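You operate a simulated robot arm through the tools that you are given. There is no shell and no other tool. Be economical: measure what you need, move in short steps, check, and stop when the job is done.

Carry out the task below with a simulated robot arm. There is one attempt and no reset: what you move stays moved.

TASK
Put one of the white eggs from the worktop by the fridge in the grey bowl.

It is judged by the outcome, as a careful person would: the job done as asked, and still so three seconds after it is handed in. It fails if anything else is knocked over, pushed out of place, dropped, spilled or broken.

THE ROBOT
A 6-joint arm with a two-finger parallel gripper, fixed in place. Base frame: the origin is at the foot of the arm, x ahead of it, y to its left, z up; the work surface is at about z = 0. Readings come in cm, rad, newtons and seconds.
With the tool pointing down near the work surface it reaches from about 14 to 58 cm from the base axis. Its first joint turns from -1.152 to 1.152 rad. Payload 2.1 kg.
The tool frame sits at the grasp point between the pads (the TCP): z along the fingers, y along the line on which they close. The tips reach 3 cm beyond it. Largest opening 9.4 cm; finger width 2.8, thickness 1; the body of the gripper, 5 by 9.6 cm, starts 5.5 cm behind the TCP.
Orientation is that of the tool frame in the base frame, as a unit quaternion [w, x, y, z]. With the fingers straight down and closing along the base's y, the tool's x points along the base's -x, its y along +y and its z along -z.

THE INTERFACE
- The arm moves only by the tool drive_tool. Its argument "deltas" is one flat list of numbers, 7 for each row, row after row: the closure, from 0 (fully open) to 1 (shut), then the shift along the tool's x, y, z in units of 250 mm (1.0 is 250 mm), then the turn, a rotation vector about the tool's x, y, z in units of 90 degrees (1.0 is 90 degrees). In form: [hand, x, y, z, rx, ry, rz, hand, x, y, z, rx, ry, rz, ...]. A call has 1 to 20 rows; each row is the pose to reach, as a shift and turn from the pose commanded when the call began, along the tool's axes at that moment. A call with a number of a shift or a turn outside -1 to 1 is refused whole. Rows are played at 5 a second. More than 5 cm and 0.15 rad between two rows, or a gripper value outside its range, and nothing of the call is played. A pose out of reach is approached as far as the arm can. The call stops where the force on the tool passes 40 N (or 10 N more than at its start, if that is more) or the arm is blocked; 0.2 s more then pass. The fingers move at their own pace (about 7.2 cm/s each) and stop on an object; they squeeze with about 25 N. The grip force told is the motor's: it shows also when the fingers shut on nothing. Time passes only in rows, and 0.2 s behind the last, so rows that repeat a pose let the fingers close. The reply holds the time, the measured pose of the TCP, the force on the tool along the base axes, the opening and the grip force, in the units named above and with some noise, and new pictures: "pictures" is both (left out), scene, wrist or none.
- Cameras (640 x 400 px; columns grow to the right, rows downward): "scene" is fixed at [4.8, -36.71, 48.44]; the picture's right is [0.84, -0.54, 0.00], its down [-0.31, -0.47, -0.83] and it looks along [0.45, 0.69, -0.56] (base axes); focal length 214 px, centre (320, 200). "wrist" rides on the gripper at [-3.7, 0, -5.8] in the tool frame; the picture's right is [0.00, -1.00, 0.00], its down [0.97, 0.00, -0.24] and it looks along [0.24, 0.00, 0.97] (tool axes); focal length 218 px, centre (320, 200).
- locate(camera, pixels): there is no depth. For up to 12 entries [column, row, z] of the newest picture of that camera ("zoom" is the newest enlarged one), the place [x, y] in the base frame at which the ray of that pixel passes the height z, good to about 0.2 cm. It takes no simulated time.
- zoom(camera, box): a new picture of the part [left, top, right, bottom] of that camera's present view, enlarged. It takes no simulated time.
- hand_in(): hands the job in; it is judged then, once.

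Go step by step. Measure first, check grasps and placings, and put right what went wrong. The budget is 60 turns and 170 pictures, counting those below and the enlarged ones. Unless the task says otherwise, let go and move clear before handing in, and close with one line.

The tools are called after "Call:" by a JSON object that holds its "method" and its "body". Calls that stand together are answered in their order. drive_tool: Moves the arm, as the interface text tells. Its arguments: {"type":"object","properties":{"deltas":{"type":"array"},"pictures":{"type":"string","enum":["both","scene","wrist","none"]}},"required":["deltas"]} The other tools are called the same way: locate (camera, pixels) gives the place at which the rays of pixels pass given heights; zoom (camera, box) takes an enlarged picture of a part of a camera's view; hand_in () hands the job in.

At the start:

```text
clock: 0.0
tcp_pos: [35.22, -6.22, 32.61]
tool_rot: [-0.001, 0.0, 1.0, 0.0]
ft_force: [-0.2, -0.2, 0.9]
width: 9.42
finger_force: 0.1
```

scene: 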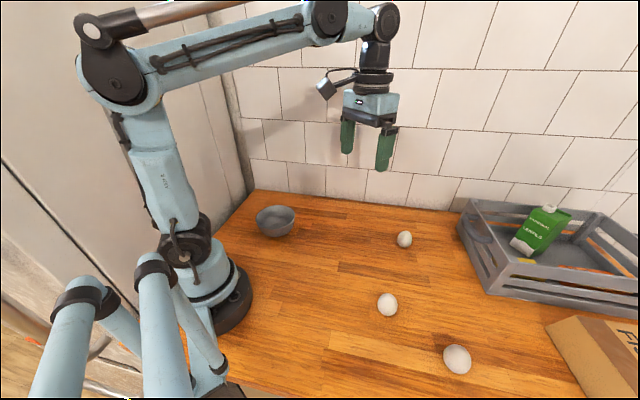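
wrist: 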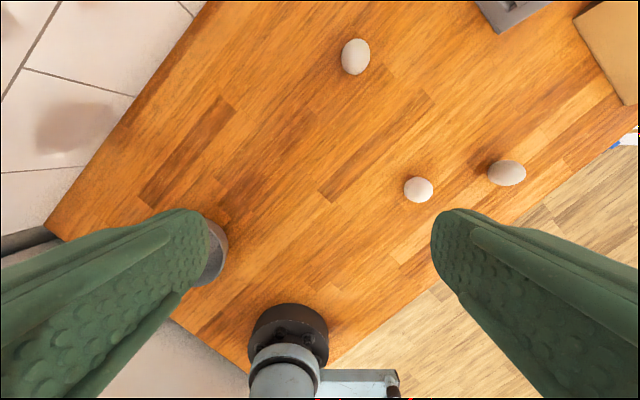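

The scene shows three egg-like objects at about (404,239), (387,304) and (457,359), and the bowl at (275,220). I'll zoom in on them and measure their positions.

Call:
{"method": "zoom", "body": {"camera": "scene", "box": [360, 220, 500, 390]}}

Call:
{"method": "zoom", "body": {"camera": "scene", "box": [230, 180, 330, 250]}}

Call:
{"method": "locate", "body": {"camera": "scene", "pixels": [[404, 239, 2], [387, 304, 2], [457, 359, 2], [275, 237, 0], [256, 214, 4], [294, 214, 4], [275, 206, 4], [275, 222, 4]]}}

Call:
{"method": "locate", "body": {"camera": "wrist", "pixels": [[355, 57, 2], [418, 190, 2], [507, 173, 2], [228, 250, 4]]}}

```text
2.35 times, centred on (430, 305) of scene
```

zoom: 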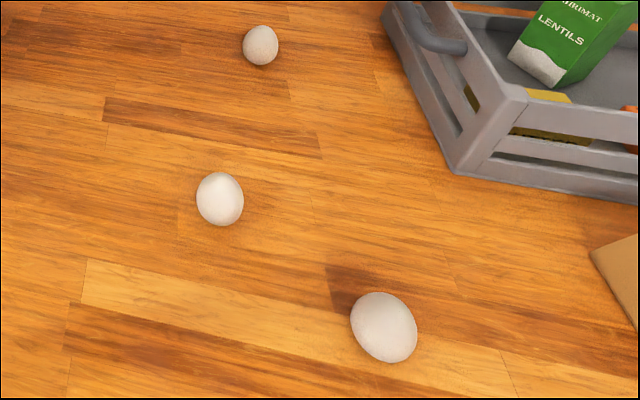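

```text
5.71 times, centred on (280, 215) of scene
```

zoom: 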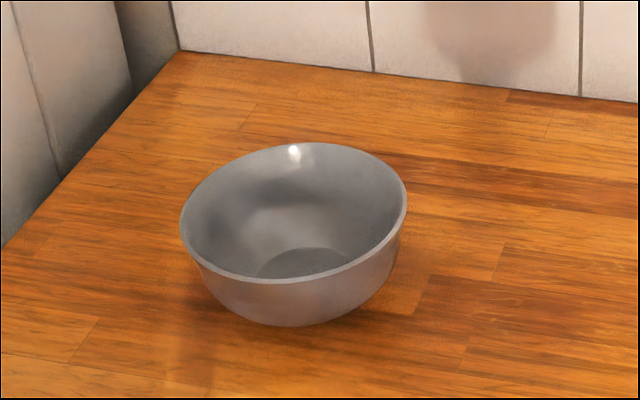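

```text
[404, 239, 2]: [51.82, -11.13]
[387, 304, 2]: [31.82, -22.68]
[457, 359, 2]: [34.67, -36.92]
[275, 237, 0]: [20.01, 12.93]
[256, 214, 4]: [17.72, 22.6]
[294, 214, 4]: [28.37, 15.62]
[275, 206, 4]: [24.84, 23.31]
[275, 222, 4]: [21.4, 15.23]
```

```text
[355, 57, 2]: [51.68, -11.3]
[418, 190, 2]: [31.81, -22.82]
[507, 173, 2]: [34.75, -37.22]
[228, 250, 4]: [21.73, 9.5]
```

The middle egg at about (31.8,-22.7) is the easiest to reach, and both cameras agree on its place. Next I'll look at its shape and measure the bowl rim from the zoom.

Call:
{"method": "zoom", "body": {"camera": "wrist", "box": [378, 165, 458, 215]}}

Call:
{"method": "zoom", "body": {"camera": "scene", "box": [230, 180, 330, 250]}}

Call:
{"method": "locate", "body": {"camera": "zoom", "pixels": [[181, 225, 5], [407, 205, 5], [300, 142, 5], [290, 282, 5], [305, 250, 0.5], [305, 275, 0.5], [290, 326, 0], [295, 212, 5], [295, 212, 4]]}}

```text
8.00 times, centred on (418, 190) of wrist
```

zoom: 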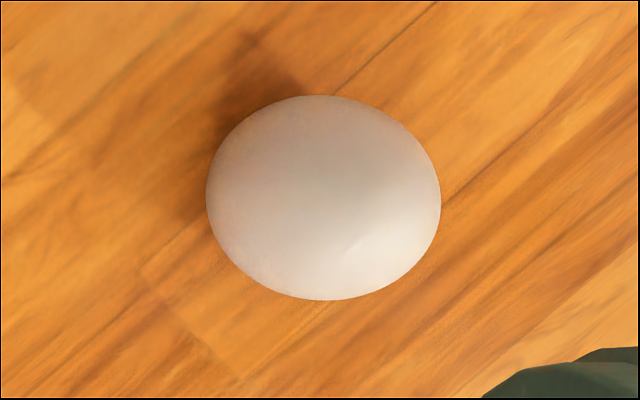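

```text
5.71 times, centred on (280, 215) of scene
```

zoom: 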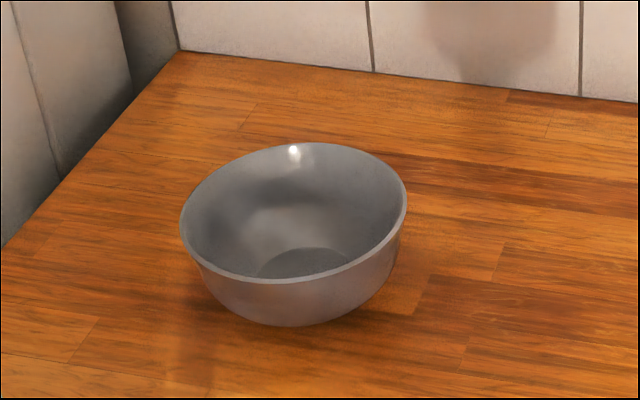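

```text
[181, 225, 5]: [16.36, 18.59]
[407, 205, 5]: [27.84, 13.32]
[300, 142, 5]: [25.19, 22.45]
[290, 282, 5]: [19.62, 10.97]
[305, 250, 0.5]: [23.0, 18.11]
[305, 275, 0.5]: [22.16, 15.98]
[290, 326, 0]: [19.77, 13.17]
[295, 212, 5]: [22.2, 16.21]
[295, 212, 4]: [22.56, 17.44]
```

The egg's long axis runs mostly along base y, tilted about 15°, so I'll grip across it. The bowl rim centre is about (22.3,16.6). Next I move above the egg at z≈15 and turn the tool by 75°.

Call:
{"method": "drive_tool", "body": {"deltas": [0, 0.0137, -0.0661, 0.0704, 0, 0, -0.0833, 0, 0.0274, -0.1322, 0.1408, 0, 0, -0.1667, 0, 0.041, -0.1984, 0.2112, 0, 0, -0.25, 0, 0.0547, -0.2645, 0.2816, 0, 0, -0.3333, 0, 0.0684, -0.3306, 0.352, 0, 0, -0.4167, 0, 0.0821, -0.3967, 0.4224, 0, 0, -0.5, 0, 0.0958, -0.4628, 0.4928, 0, 0, -0.5833, 0, 0.1094, -0.529, 0.5632, 0, 0, -0.6667, 0, 0.1231, -0.5951, 0.6336, 0, 0, -0.75, 0, 0.1368, -0.6612, 0.704, 0, 0, -0.8333, 0, 0.1368, -0.6612, 0.704, 0, 0, -0.8333]}}

```text
clock: 2.4
tcp_pos: [31.72, -22.56, 14.75]
tool_rot: [-0.001, -0.61, 0.793, 0.0]
ft_force: [-0.3, -0.1, 1.0]
width: 9.39
finger_force: 0.1
```

scene: 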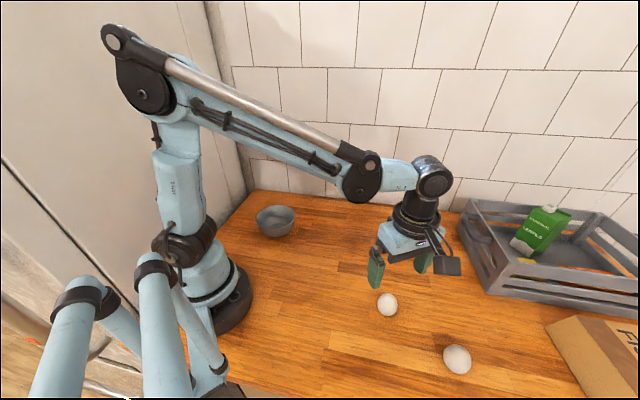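
wrist: 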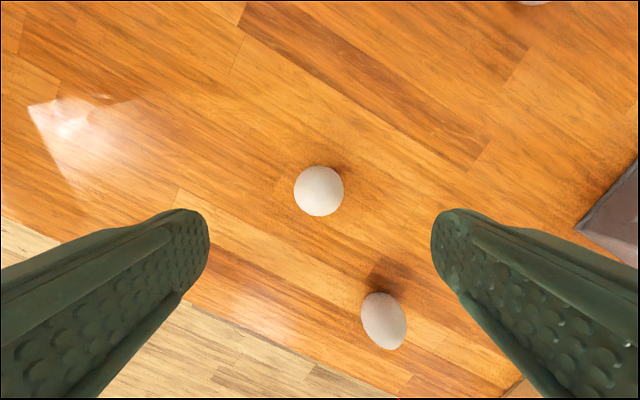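

The egg now looks round, about 50 px wide at (319,190) in the wrist view, so roughly 4.2 cm. I'll pin down its centre.

Call:
{"method": "locate", "body": {"camera": "wrist", "pixels": [[319, 190, 2.2], [294, 190, 2.2], [344, 190, 2.2], [319, 165, 2.2], [319, 216, 2.2]]}}

Call:
{"method": "zoom", "body": {"camera": "scene", "box": [350, 280, 430, 330]}}

```text
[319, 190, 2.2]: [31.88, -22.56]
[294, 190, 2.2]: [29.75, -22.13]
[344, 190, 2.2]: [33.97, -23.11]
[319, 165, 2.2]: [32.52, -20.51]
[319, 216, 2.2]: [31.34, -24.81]
```

```text
8.00 times, centred on (390, 305) of scene
```

zoom: 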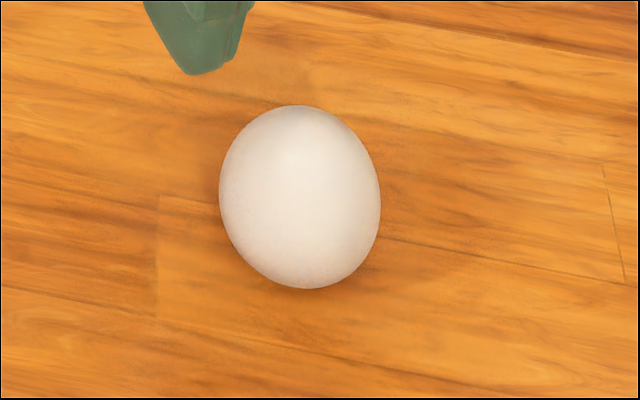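

The egg centre at (31.9,-22.6) lies between the pads. I'll lower to z≈3.7 so the tips are about 0.7 cm above the worktop.

Call:
{"method": "drive_tool", "body": {"deltas": [0, 0, -0.005, 0.08, 0, 0, 0, 0, 0, -0.005, 0.16, 0, 0, 0, 0, 0, -0.005, 0.24, 0, 0, 0, 0, 0, -0.005, 0.32, 0, 0, 0, 0, 0, -0.005, 0.39, 0, 0, 0, 0, 0, -0.005, 0.442, 0, 0, 0, 0, 0, -0.005, 0.442, 0, 0, 0]}}

```text
clock: 4.0
tcp_pos: [31.91, -22.7, 3.8]
tool_rot: [0.0, -0.608, 0.794, 0.001]
ft_force: [0.1, 0.0, 0.0]
width: 9.38
finger_force: 0.2
```

scene: 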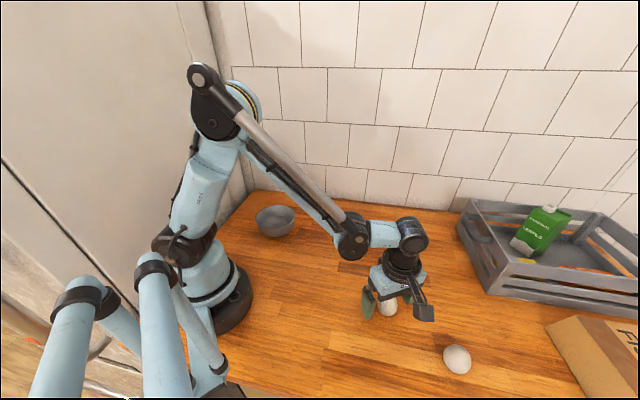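
wrist: 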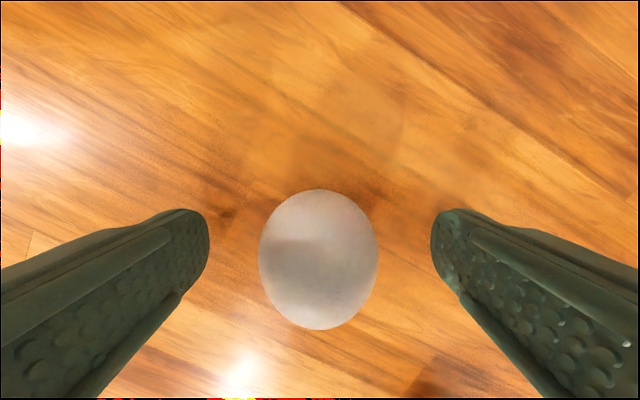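

The egg is well between the pads, at (318,258) in the wrist view, only about 0.3 cm off along tool x. I'll correct that, go down slightly and close.

Call:
{"method": "drive_tool", "body": {"deltas": [0, 0.012, 0, 0.012, 0, 0, 0, 0.3, 0.012, 0, 0.012, 0, 0, 0, 0.5, 0.012, 0, 0.012, 0, 0, 0, 0.7, 0.012, 0, 0.012, 0, 0, 0, 0.7, 0.012, 0, 0.012, 0, 0, 0, 0.7, 0.012, 0, 0.012, 0, 0, 0]}}

```text
clock: 5.4
tcp_pos: [31.86, -22.96, 3.52]
tool_rot: [0.0, -0.608, 0.794, 0.001]
ft_force: [-0.1, -0.7, 0.7]
width: 3.88
finger_force: 25.1
```

scene: 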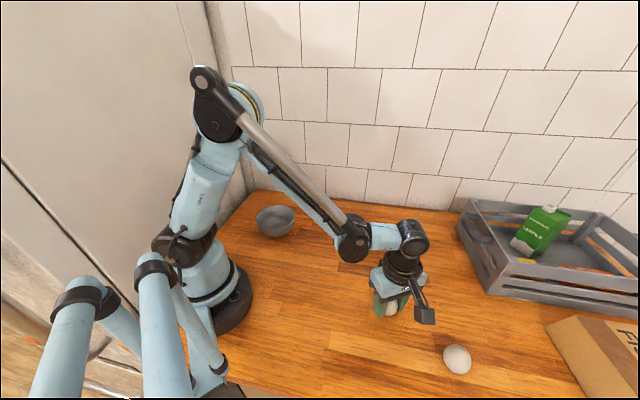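
wrist: 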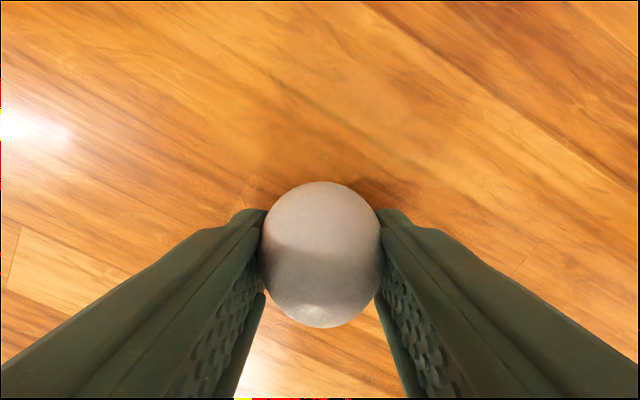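

The gripper stopped at 3.88 cm with 25 N, so the egg is held. I'll lift it to z≈17.

Call:
{"method": "drive_tool", "body": {"deltas": [0.7, 0, 0, -0.04, 0, 0, 0, 0.7, 0, 0, -0.12, 0, 0, 0, 0.7, 0, 0, -0.22, 0, 0, 0, 0.7, 0, 0, -0.32, 0, 0, 0, 0.7, 0, 0, -0.43, 0, 0, 0, 0.7, 0, 0, -0.54, 0, 0, 0, 0.7, 0, 0, -0.54, 0, 0, 0]}}

```text
clock: 7.0
tcp_pos: [31.73, -23.13, 17.25]
tool_rot: [0.0, -0.609, 0.793, 0.0]
ft_force: [0.6, 0.7, -0.9]
width: 3.88
finger_force: 24.7
```

scene: 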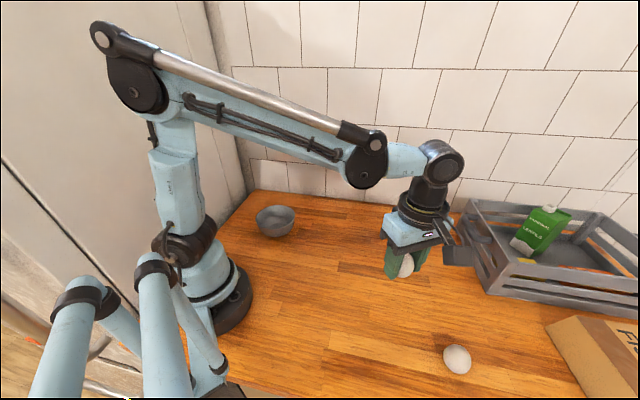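
wrist: 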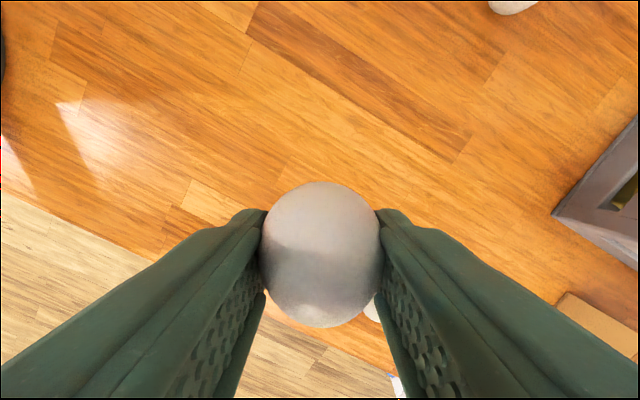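

The egg is held securely, with a steady width of 3.88. I'll move halfway towards the bowl at (22.3,16.6), staying at the same height.

Call:
{"method": "drive_tool", "body": {"deltas": [0.7, -0.05, 0.027, 0, 0, 0, 0, 0.7, -0.14, 0.075, 0, 0, 0, 0, 0.7, -0.24, 0.129, 0, 0, 0, 0, 0.7, -0.34, 0.183, 0, 0, 0, 0, 0.7, -0.44, 0.237, 0, 0, 0, 0, 0.7, -0.54, 0.29, 0, 0, 0, 0, 0.7, -0.64, 0.344, 0, 0, 0, 0, 0.7, -0.718, 0.386, 0, 0, 0, 0], "pictures": "none"}}

Call:
{"method": "drive_tool", "body": {"deltas": [0.7, -0.08, 0.043, 0, 0, 0, 0, 0.7, -0.18, 0.097, 0, 0, 0, 0, 0.7, -0.28, 0.15, 0, 0, 0, 0, 0.7, -0.38, 0.204, 0, 0, 0, 0, 0.7, -0.48, 0.258, 0, 0, 0, 0, 0.7, -0.58, 0.312, 0, 0, 0, 0, 0.7, -0.67, 0.36, 0, 0, 0, 0, 0.7, -0.718, 0.386, 0, 0, 0, 0, 0.7, -0.718, 0.386, 0, 0, 0, 0]}}

```text
clock: 8.8
tcp_pos: [27.35, -3.19, 17.03]
tool_rot: [0.0, -0.609, 0.794, 0.0]
ft_force: [0.1, 1.3, -0.5]
width: 3.87
finger_force: 25.1
```

```text
clock: 10.8
tcp_pos: [22.57, 16.76, 17.09]
tool_rot: [0.0, -0.608, 0.794, 0.001]
ft_force: [1.0, -0.3, -0.3]
width: 3.87
finger_force: 24.3
```

scene: 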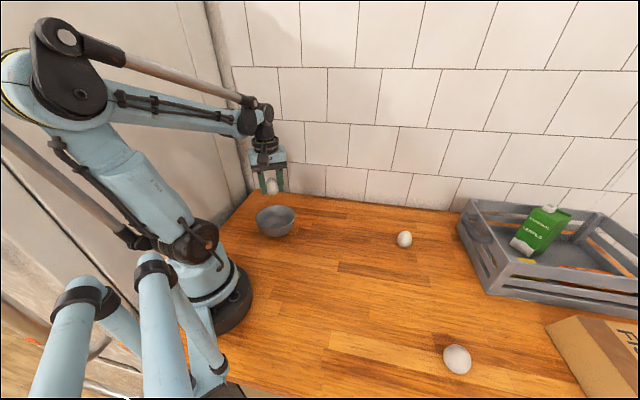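
wrist: 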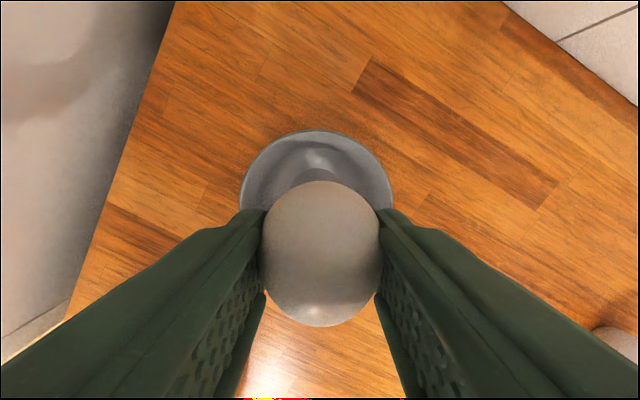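

The bowl rim spans columns 240 to 393 in the wrist view, with its top at row 130. I'll locate it to refine the centre and height.

Call:
{"method": "locate", "body": {"camera": "wrist", "pixels": [[240, 200, 5], [393, 200, 5], [316, 130, 5], [240, 200, 4], [393, 200, 4], [316, 130, 4], [316, 130, 6]]}}

Call:
{"method": "zoom", "body": {"camera": "scene", "box": [230, 160, 330, 250]}}

Call:
{"method": "zoom", "body": {"camera": "wrist", "box": [220, 110, 420, 235]}}

```text
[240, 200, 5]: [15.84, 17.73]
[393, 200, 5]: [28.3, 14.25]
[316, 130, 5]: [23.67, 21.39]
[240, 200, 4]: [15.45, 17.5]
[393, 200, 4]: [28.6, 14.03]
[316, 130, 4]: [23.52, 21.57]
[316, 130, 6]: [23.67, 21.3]
```

```text
4.44 times, centred on (280, 205) of scene
```

zoom: 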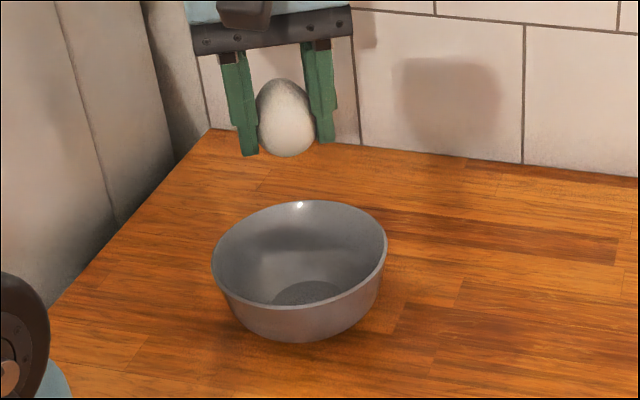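

```text
3.20 times, centred on (320, 172) of wrist
```

zoom: 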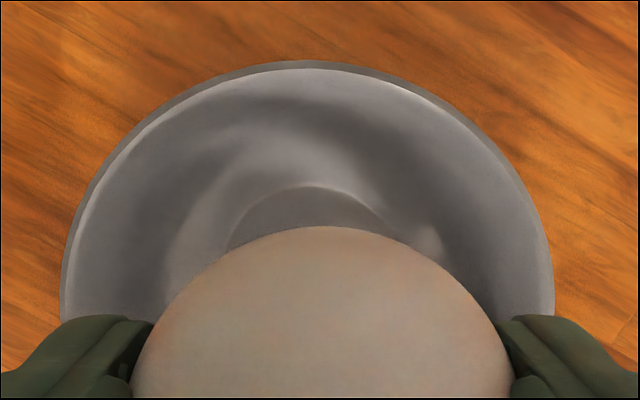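

Combining both cameras, the bowl centre is about (21.9,15.6), with the rim near z≈5.5. I'll shift 1.2 cm and go down to z≈10 to check.

Call:
{"method": "drive_tool", "body": {"deltas": [0.7, 0.03, 0.006, 0.04, 0, 0, 0, 0.7, 0.049, 0.012, 0.12, 0, 0, 0, 0.7, 0.049, 0.012, 0.2, 0, 0, 0, 0.7, 0.049, 0.012, 0.28, 0, 0, 0, 0.7, 0.049, 0.012, 0.28, 0, 0, 0]}}

Call:
{"method": "zoom", "body": {"camera": "scene", "box": [230, 160, 330, 250]}}

```text
clock: 12.0
tcp_pos: [21.9, 15.72, 9.86]
tool_rot: [0.001, -0.609, 0.793, 0.0]
ft_force: [0.6, -0.6, -0.2]
width: 3.87
finger_force: 25.1
```

scene: 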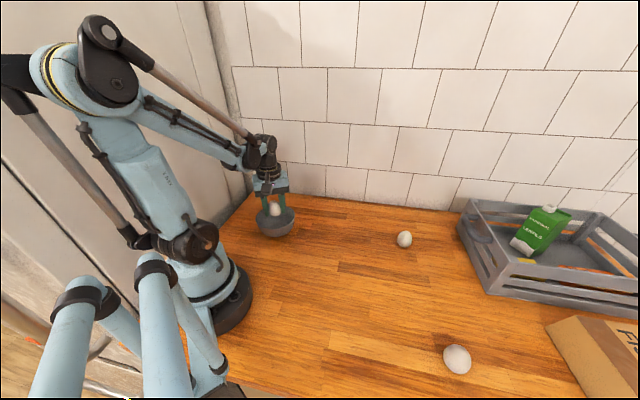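
wrist: 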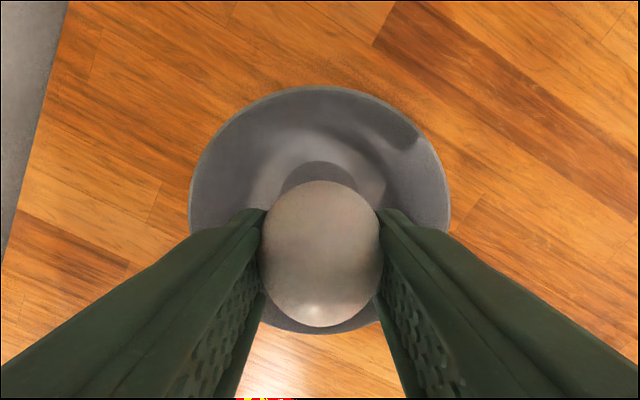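

```text
4.44 times, centred on (280, 205) of scene
```

zoom: 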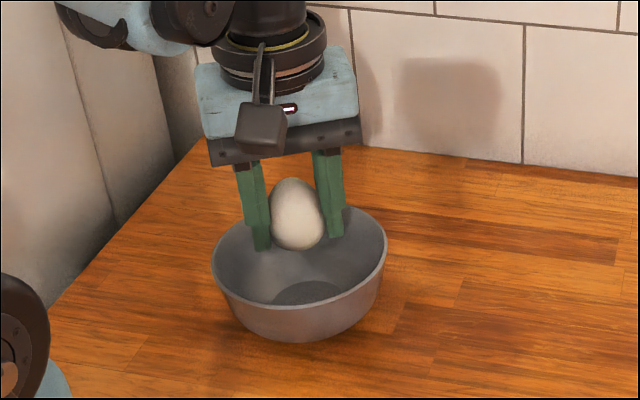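

The whole rim is now visible in the wrist view, at left 188, right 450, top 86 and bottom 333. I'll measure its centre again.

Call:
{"method": "locate", "body": {"camera": "wrist", "pixels": [[188, 208, 5.3], [450, 208, 5.3], [320, 86, 5.3], [320, 334, 5.3], [188, 208, 4.8], [450, 208, 4.8], [320, 86, 4.8], [320, 334, 4.8], [317, 161, 0.7]]}}

```text
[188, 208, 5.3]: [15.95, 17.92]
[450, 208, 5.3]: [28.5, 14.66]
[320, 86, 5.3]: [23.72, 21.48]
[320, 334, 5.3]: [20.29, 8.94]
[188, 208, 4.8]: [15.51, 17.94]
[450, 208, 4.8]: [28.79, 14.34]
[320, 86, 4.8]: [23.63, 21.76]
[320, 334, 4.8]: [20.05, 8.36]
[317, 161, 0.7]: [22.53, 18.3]
```

The rim centre is about (22.0,15.3), within 0.4 cm of the tool. I'll nudge that way and lower gently to z≈4.6.

Call:
{"method": "drive_tool", "body": {"deltas": [0.7, 0.012, 0, 0.04, 0, 0, 0, 0.7, 0.014, 0, 0.09, 0, 0, 0, 0.7, 0.014, 0, 0.14, 0, 0, 0, 0.7, 0.014, 0, 0.175, 0, 0, 0, 0.7, 0.014, 0, 0.195, 0, 0, 0, 0.7, 0.014, 0, 0.21, 0, 0, 0, 0.7, 0.014, 0, 0.21, 0, 0, 0]}}

Call:
{"method": "zoom", "body": {"camera": "scene", "box": [230, 160, 330, 250]}}

```text
clock: 13.6
tcp_pos: [21.8, 15.34, 4.86]
tool_rot: [-0.001, -0.608, 0.794, -0.001]
ft_force: [-0.5, 0.1, 0.2]
width: 3.86
finger_force: 25.1
```

scene: 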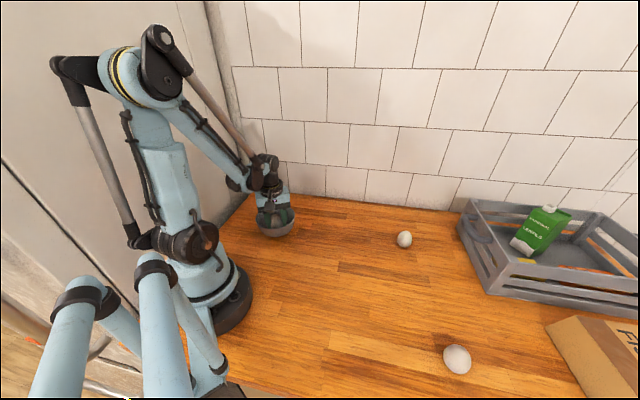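
wrist: 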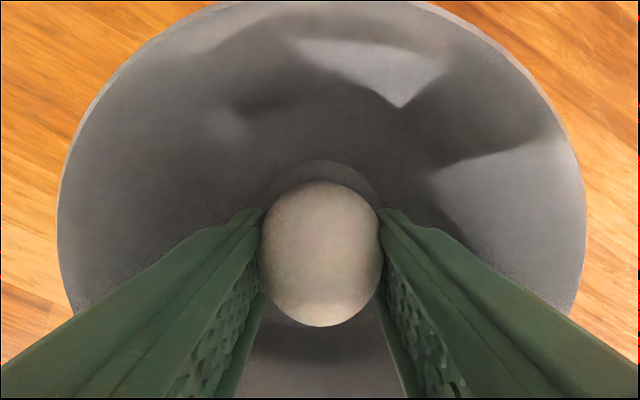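

```text
4.44 times, centred on (280, 205) of scene
```

zoom: 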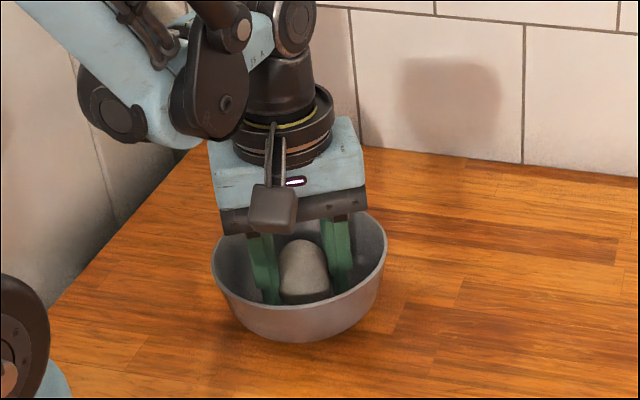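

The egg is centred over the floor of the bowl and the force shows no contact. I'll lower 0.4 cm more.

Call:
{"method": "drive_tool", "body": {"deltas": [0.7, 0, 0, 0.006, 0, 0, 0, 0.7, 0, 0, 0.012, 0, 0, 0, 0.7, 0, 0, 0.017, 0, 0, 0, 0.7, 0, 0, 0.017, 0, 0, 0], "pictures": "none"}}

```text
clock: 14.6
tcp_pos: [21.74, 15.2, 4.36]
tool_rot: [0.0, -0.609, 0.793, 0.0]
ft_force: [0.0, 0.5, -0.7]
width: 3.87
finger_force: 24.4
```

There is still no contact force, and the egg should be only millimetres above the floor. I'll release with a small opening of about 4.8 cm.

Call:
{"method": "drive_tool", "body": {"deltas": [0.58, 0, 0, 0, 0, 0, 0, 0.55, 0, 0, 0, 0, 0, 0, 0.52, 0, 0, 0, 0, 0, 0, 0.49, 0, 0, 0, 0, 0, 0, 0.49, 0, 0, 0, 0, 0, 0]}}

```text
clock: 15.8
tcp_pos: [21.82, 15.3, 4.4]
tool_rot: [0.0, -0.608, 0.794, 0.0]
ft_force: [-1.7, 1.1, 4.9]
width: 4.45
finger_force: 0.1
```

scene: 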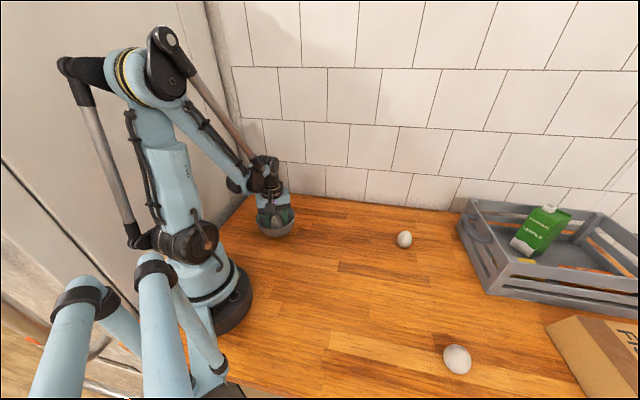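
wrist: 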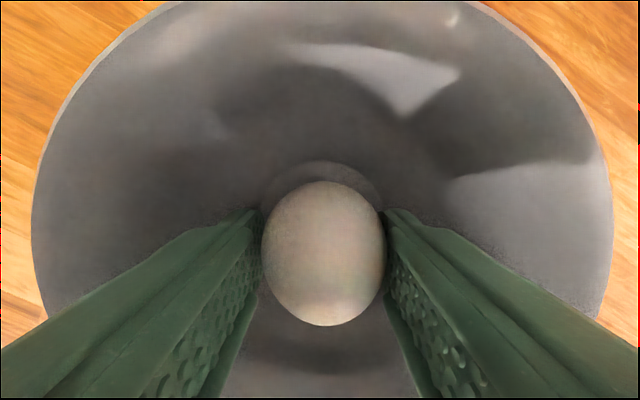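

The opening stopped at 4.45 cm with a light 5 N load, so the fingers are touching the bowl's sloping wall. I'll rise at this width, opening a little more only as I go up.

Call:
{"method": "drive_tool", "body": {"deltas": [0.53, 0, 0, -0.01, 0, 0, 0, 0.52, 0, 0, -0.03, 0, 0, 0, 0.5, 0, 0, -0.055, 0, 0, 0, 0.46, 0, 0, -0.08, 0, 0, 0, 0.42, 0, 0, -0.105, 0, 0, 0, 0.42, 0, 0, -0.105, 0, 0, 0]}}

```text
clock: 17.2
tcp_pos: [21.9, 15.3, 7.0]
tool_rot: [0.0, -0.609, 0.793, 0.0]
ft_force: [0.3, -0.4, -0.3]
width: 5.44
finger_force: 0.0
```

scene: 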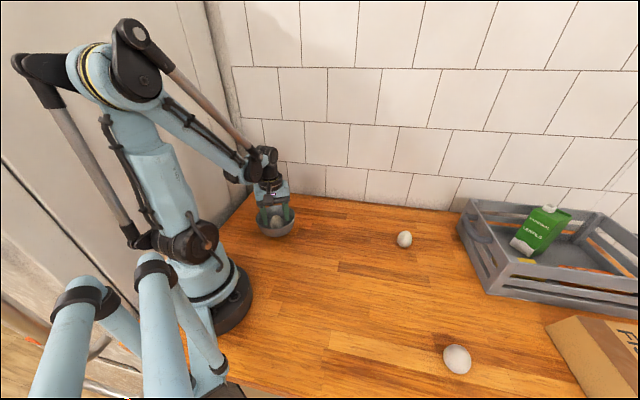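
wrist: 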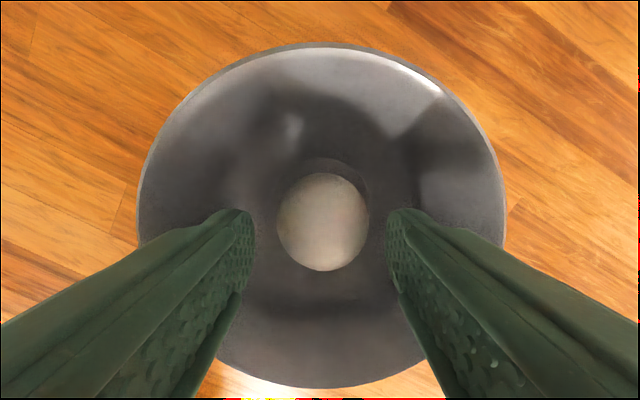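

The egg stayed in the bowl and the gripper is free of it. I'll rise well clear.

Call:
{"method": "drive_tool", "body": {"deltas": [0.42, 0, 0, -0.08, 0, 0, 0, 0.42, 0, 0, -0.18, 0, 0, 0, 0.42, 0, 0, -0.3, 0, 0, 0, 0.42, 0, 0, -0.42, 0, 0, 0, 0.42, 0, 0, -0.54, 0, 0, 0, 0.42, 0, 0, -0.54, 0, 0, 0, 0.42, 0, 0, -0.54, 0, 0, 0]}}

Call:
{"method": "zoom", "body": {"camera": "scene", "box": [230, 160, 330, 250]}}

```text
clock: 18.8
tcp_pos: [21.84, 15.41, 20.35]
tool_rot: [0.0, -0.609, 0.793, 0.001]
ft_force: [0.0, -0.7, -1.2]
width: 5.46
finger_force: 0.0
```

scene: 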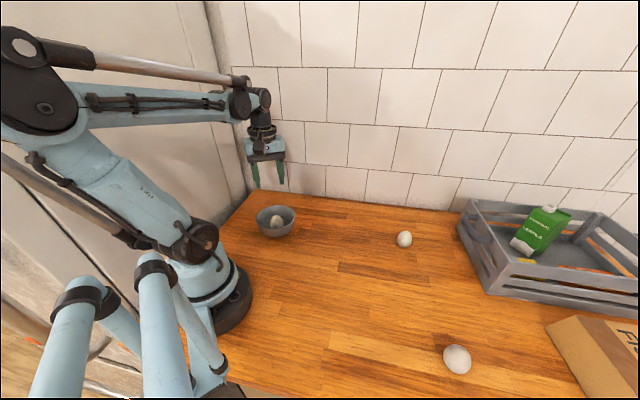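
wrist: 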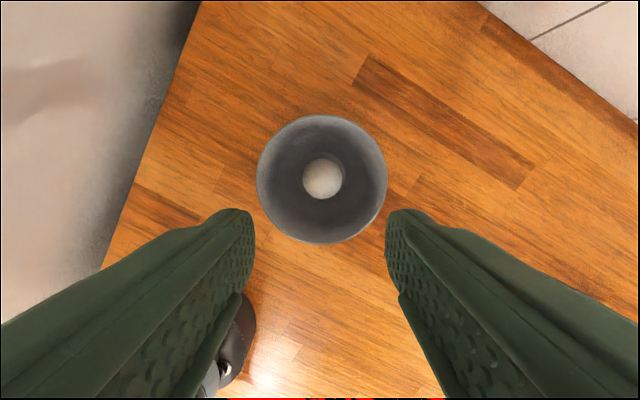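

```text
4.44 times, centred on (280, 205) of scene
```

zoom: 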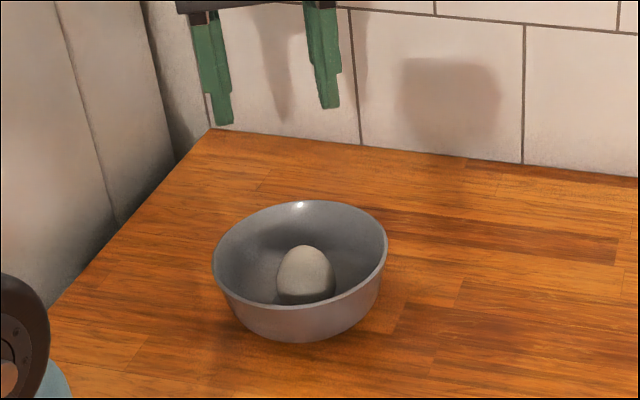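

The egg rests in the bowl, the bowl has not moved, and the gripper is clear, so I'm handing in.

Call:
{"method": "hand_in", "body": {}}

```text
The job is handed in.
```

One white egg is in the grey bowl; the bowl and everything else stayed in place, and the gripper is clear.
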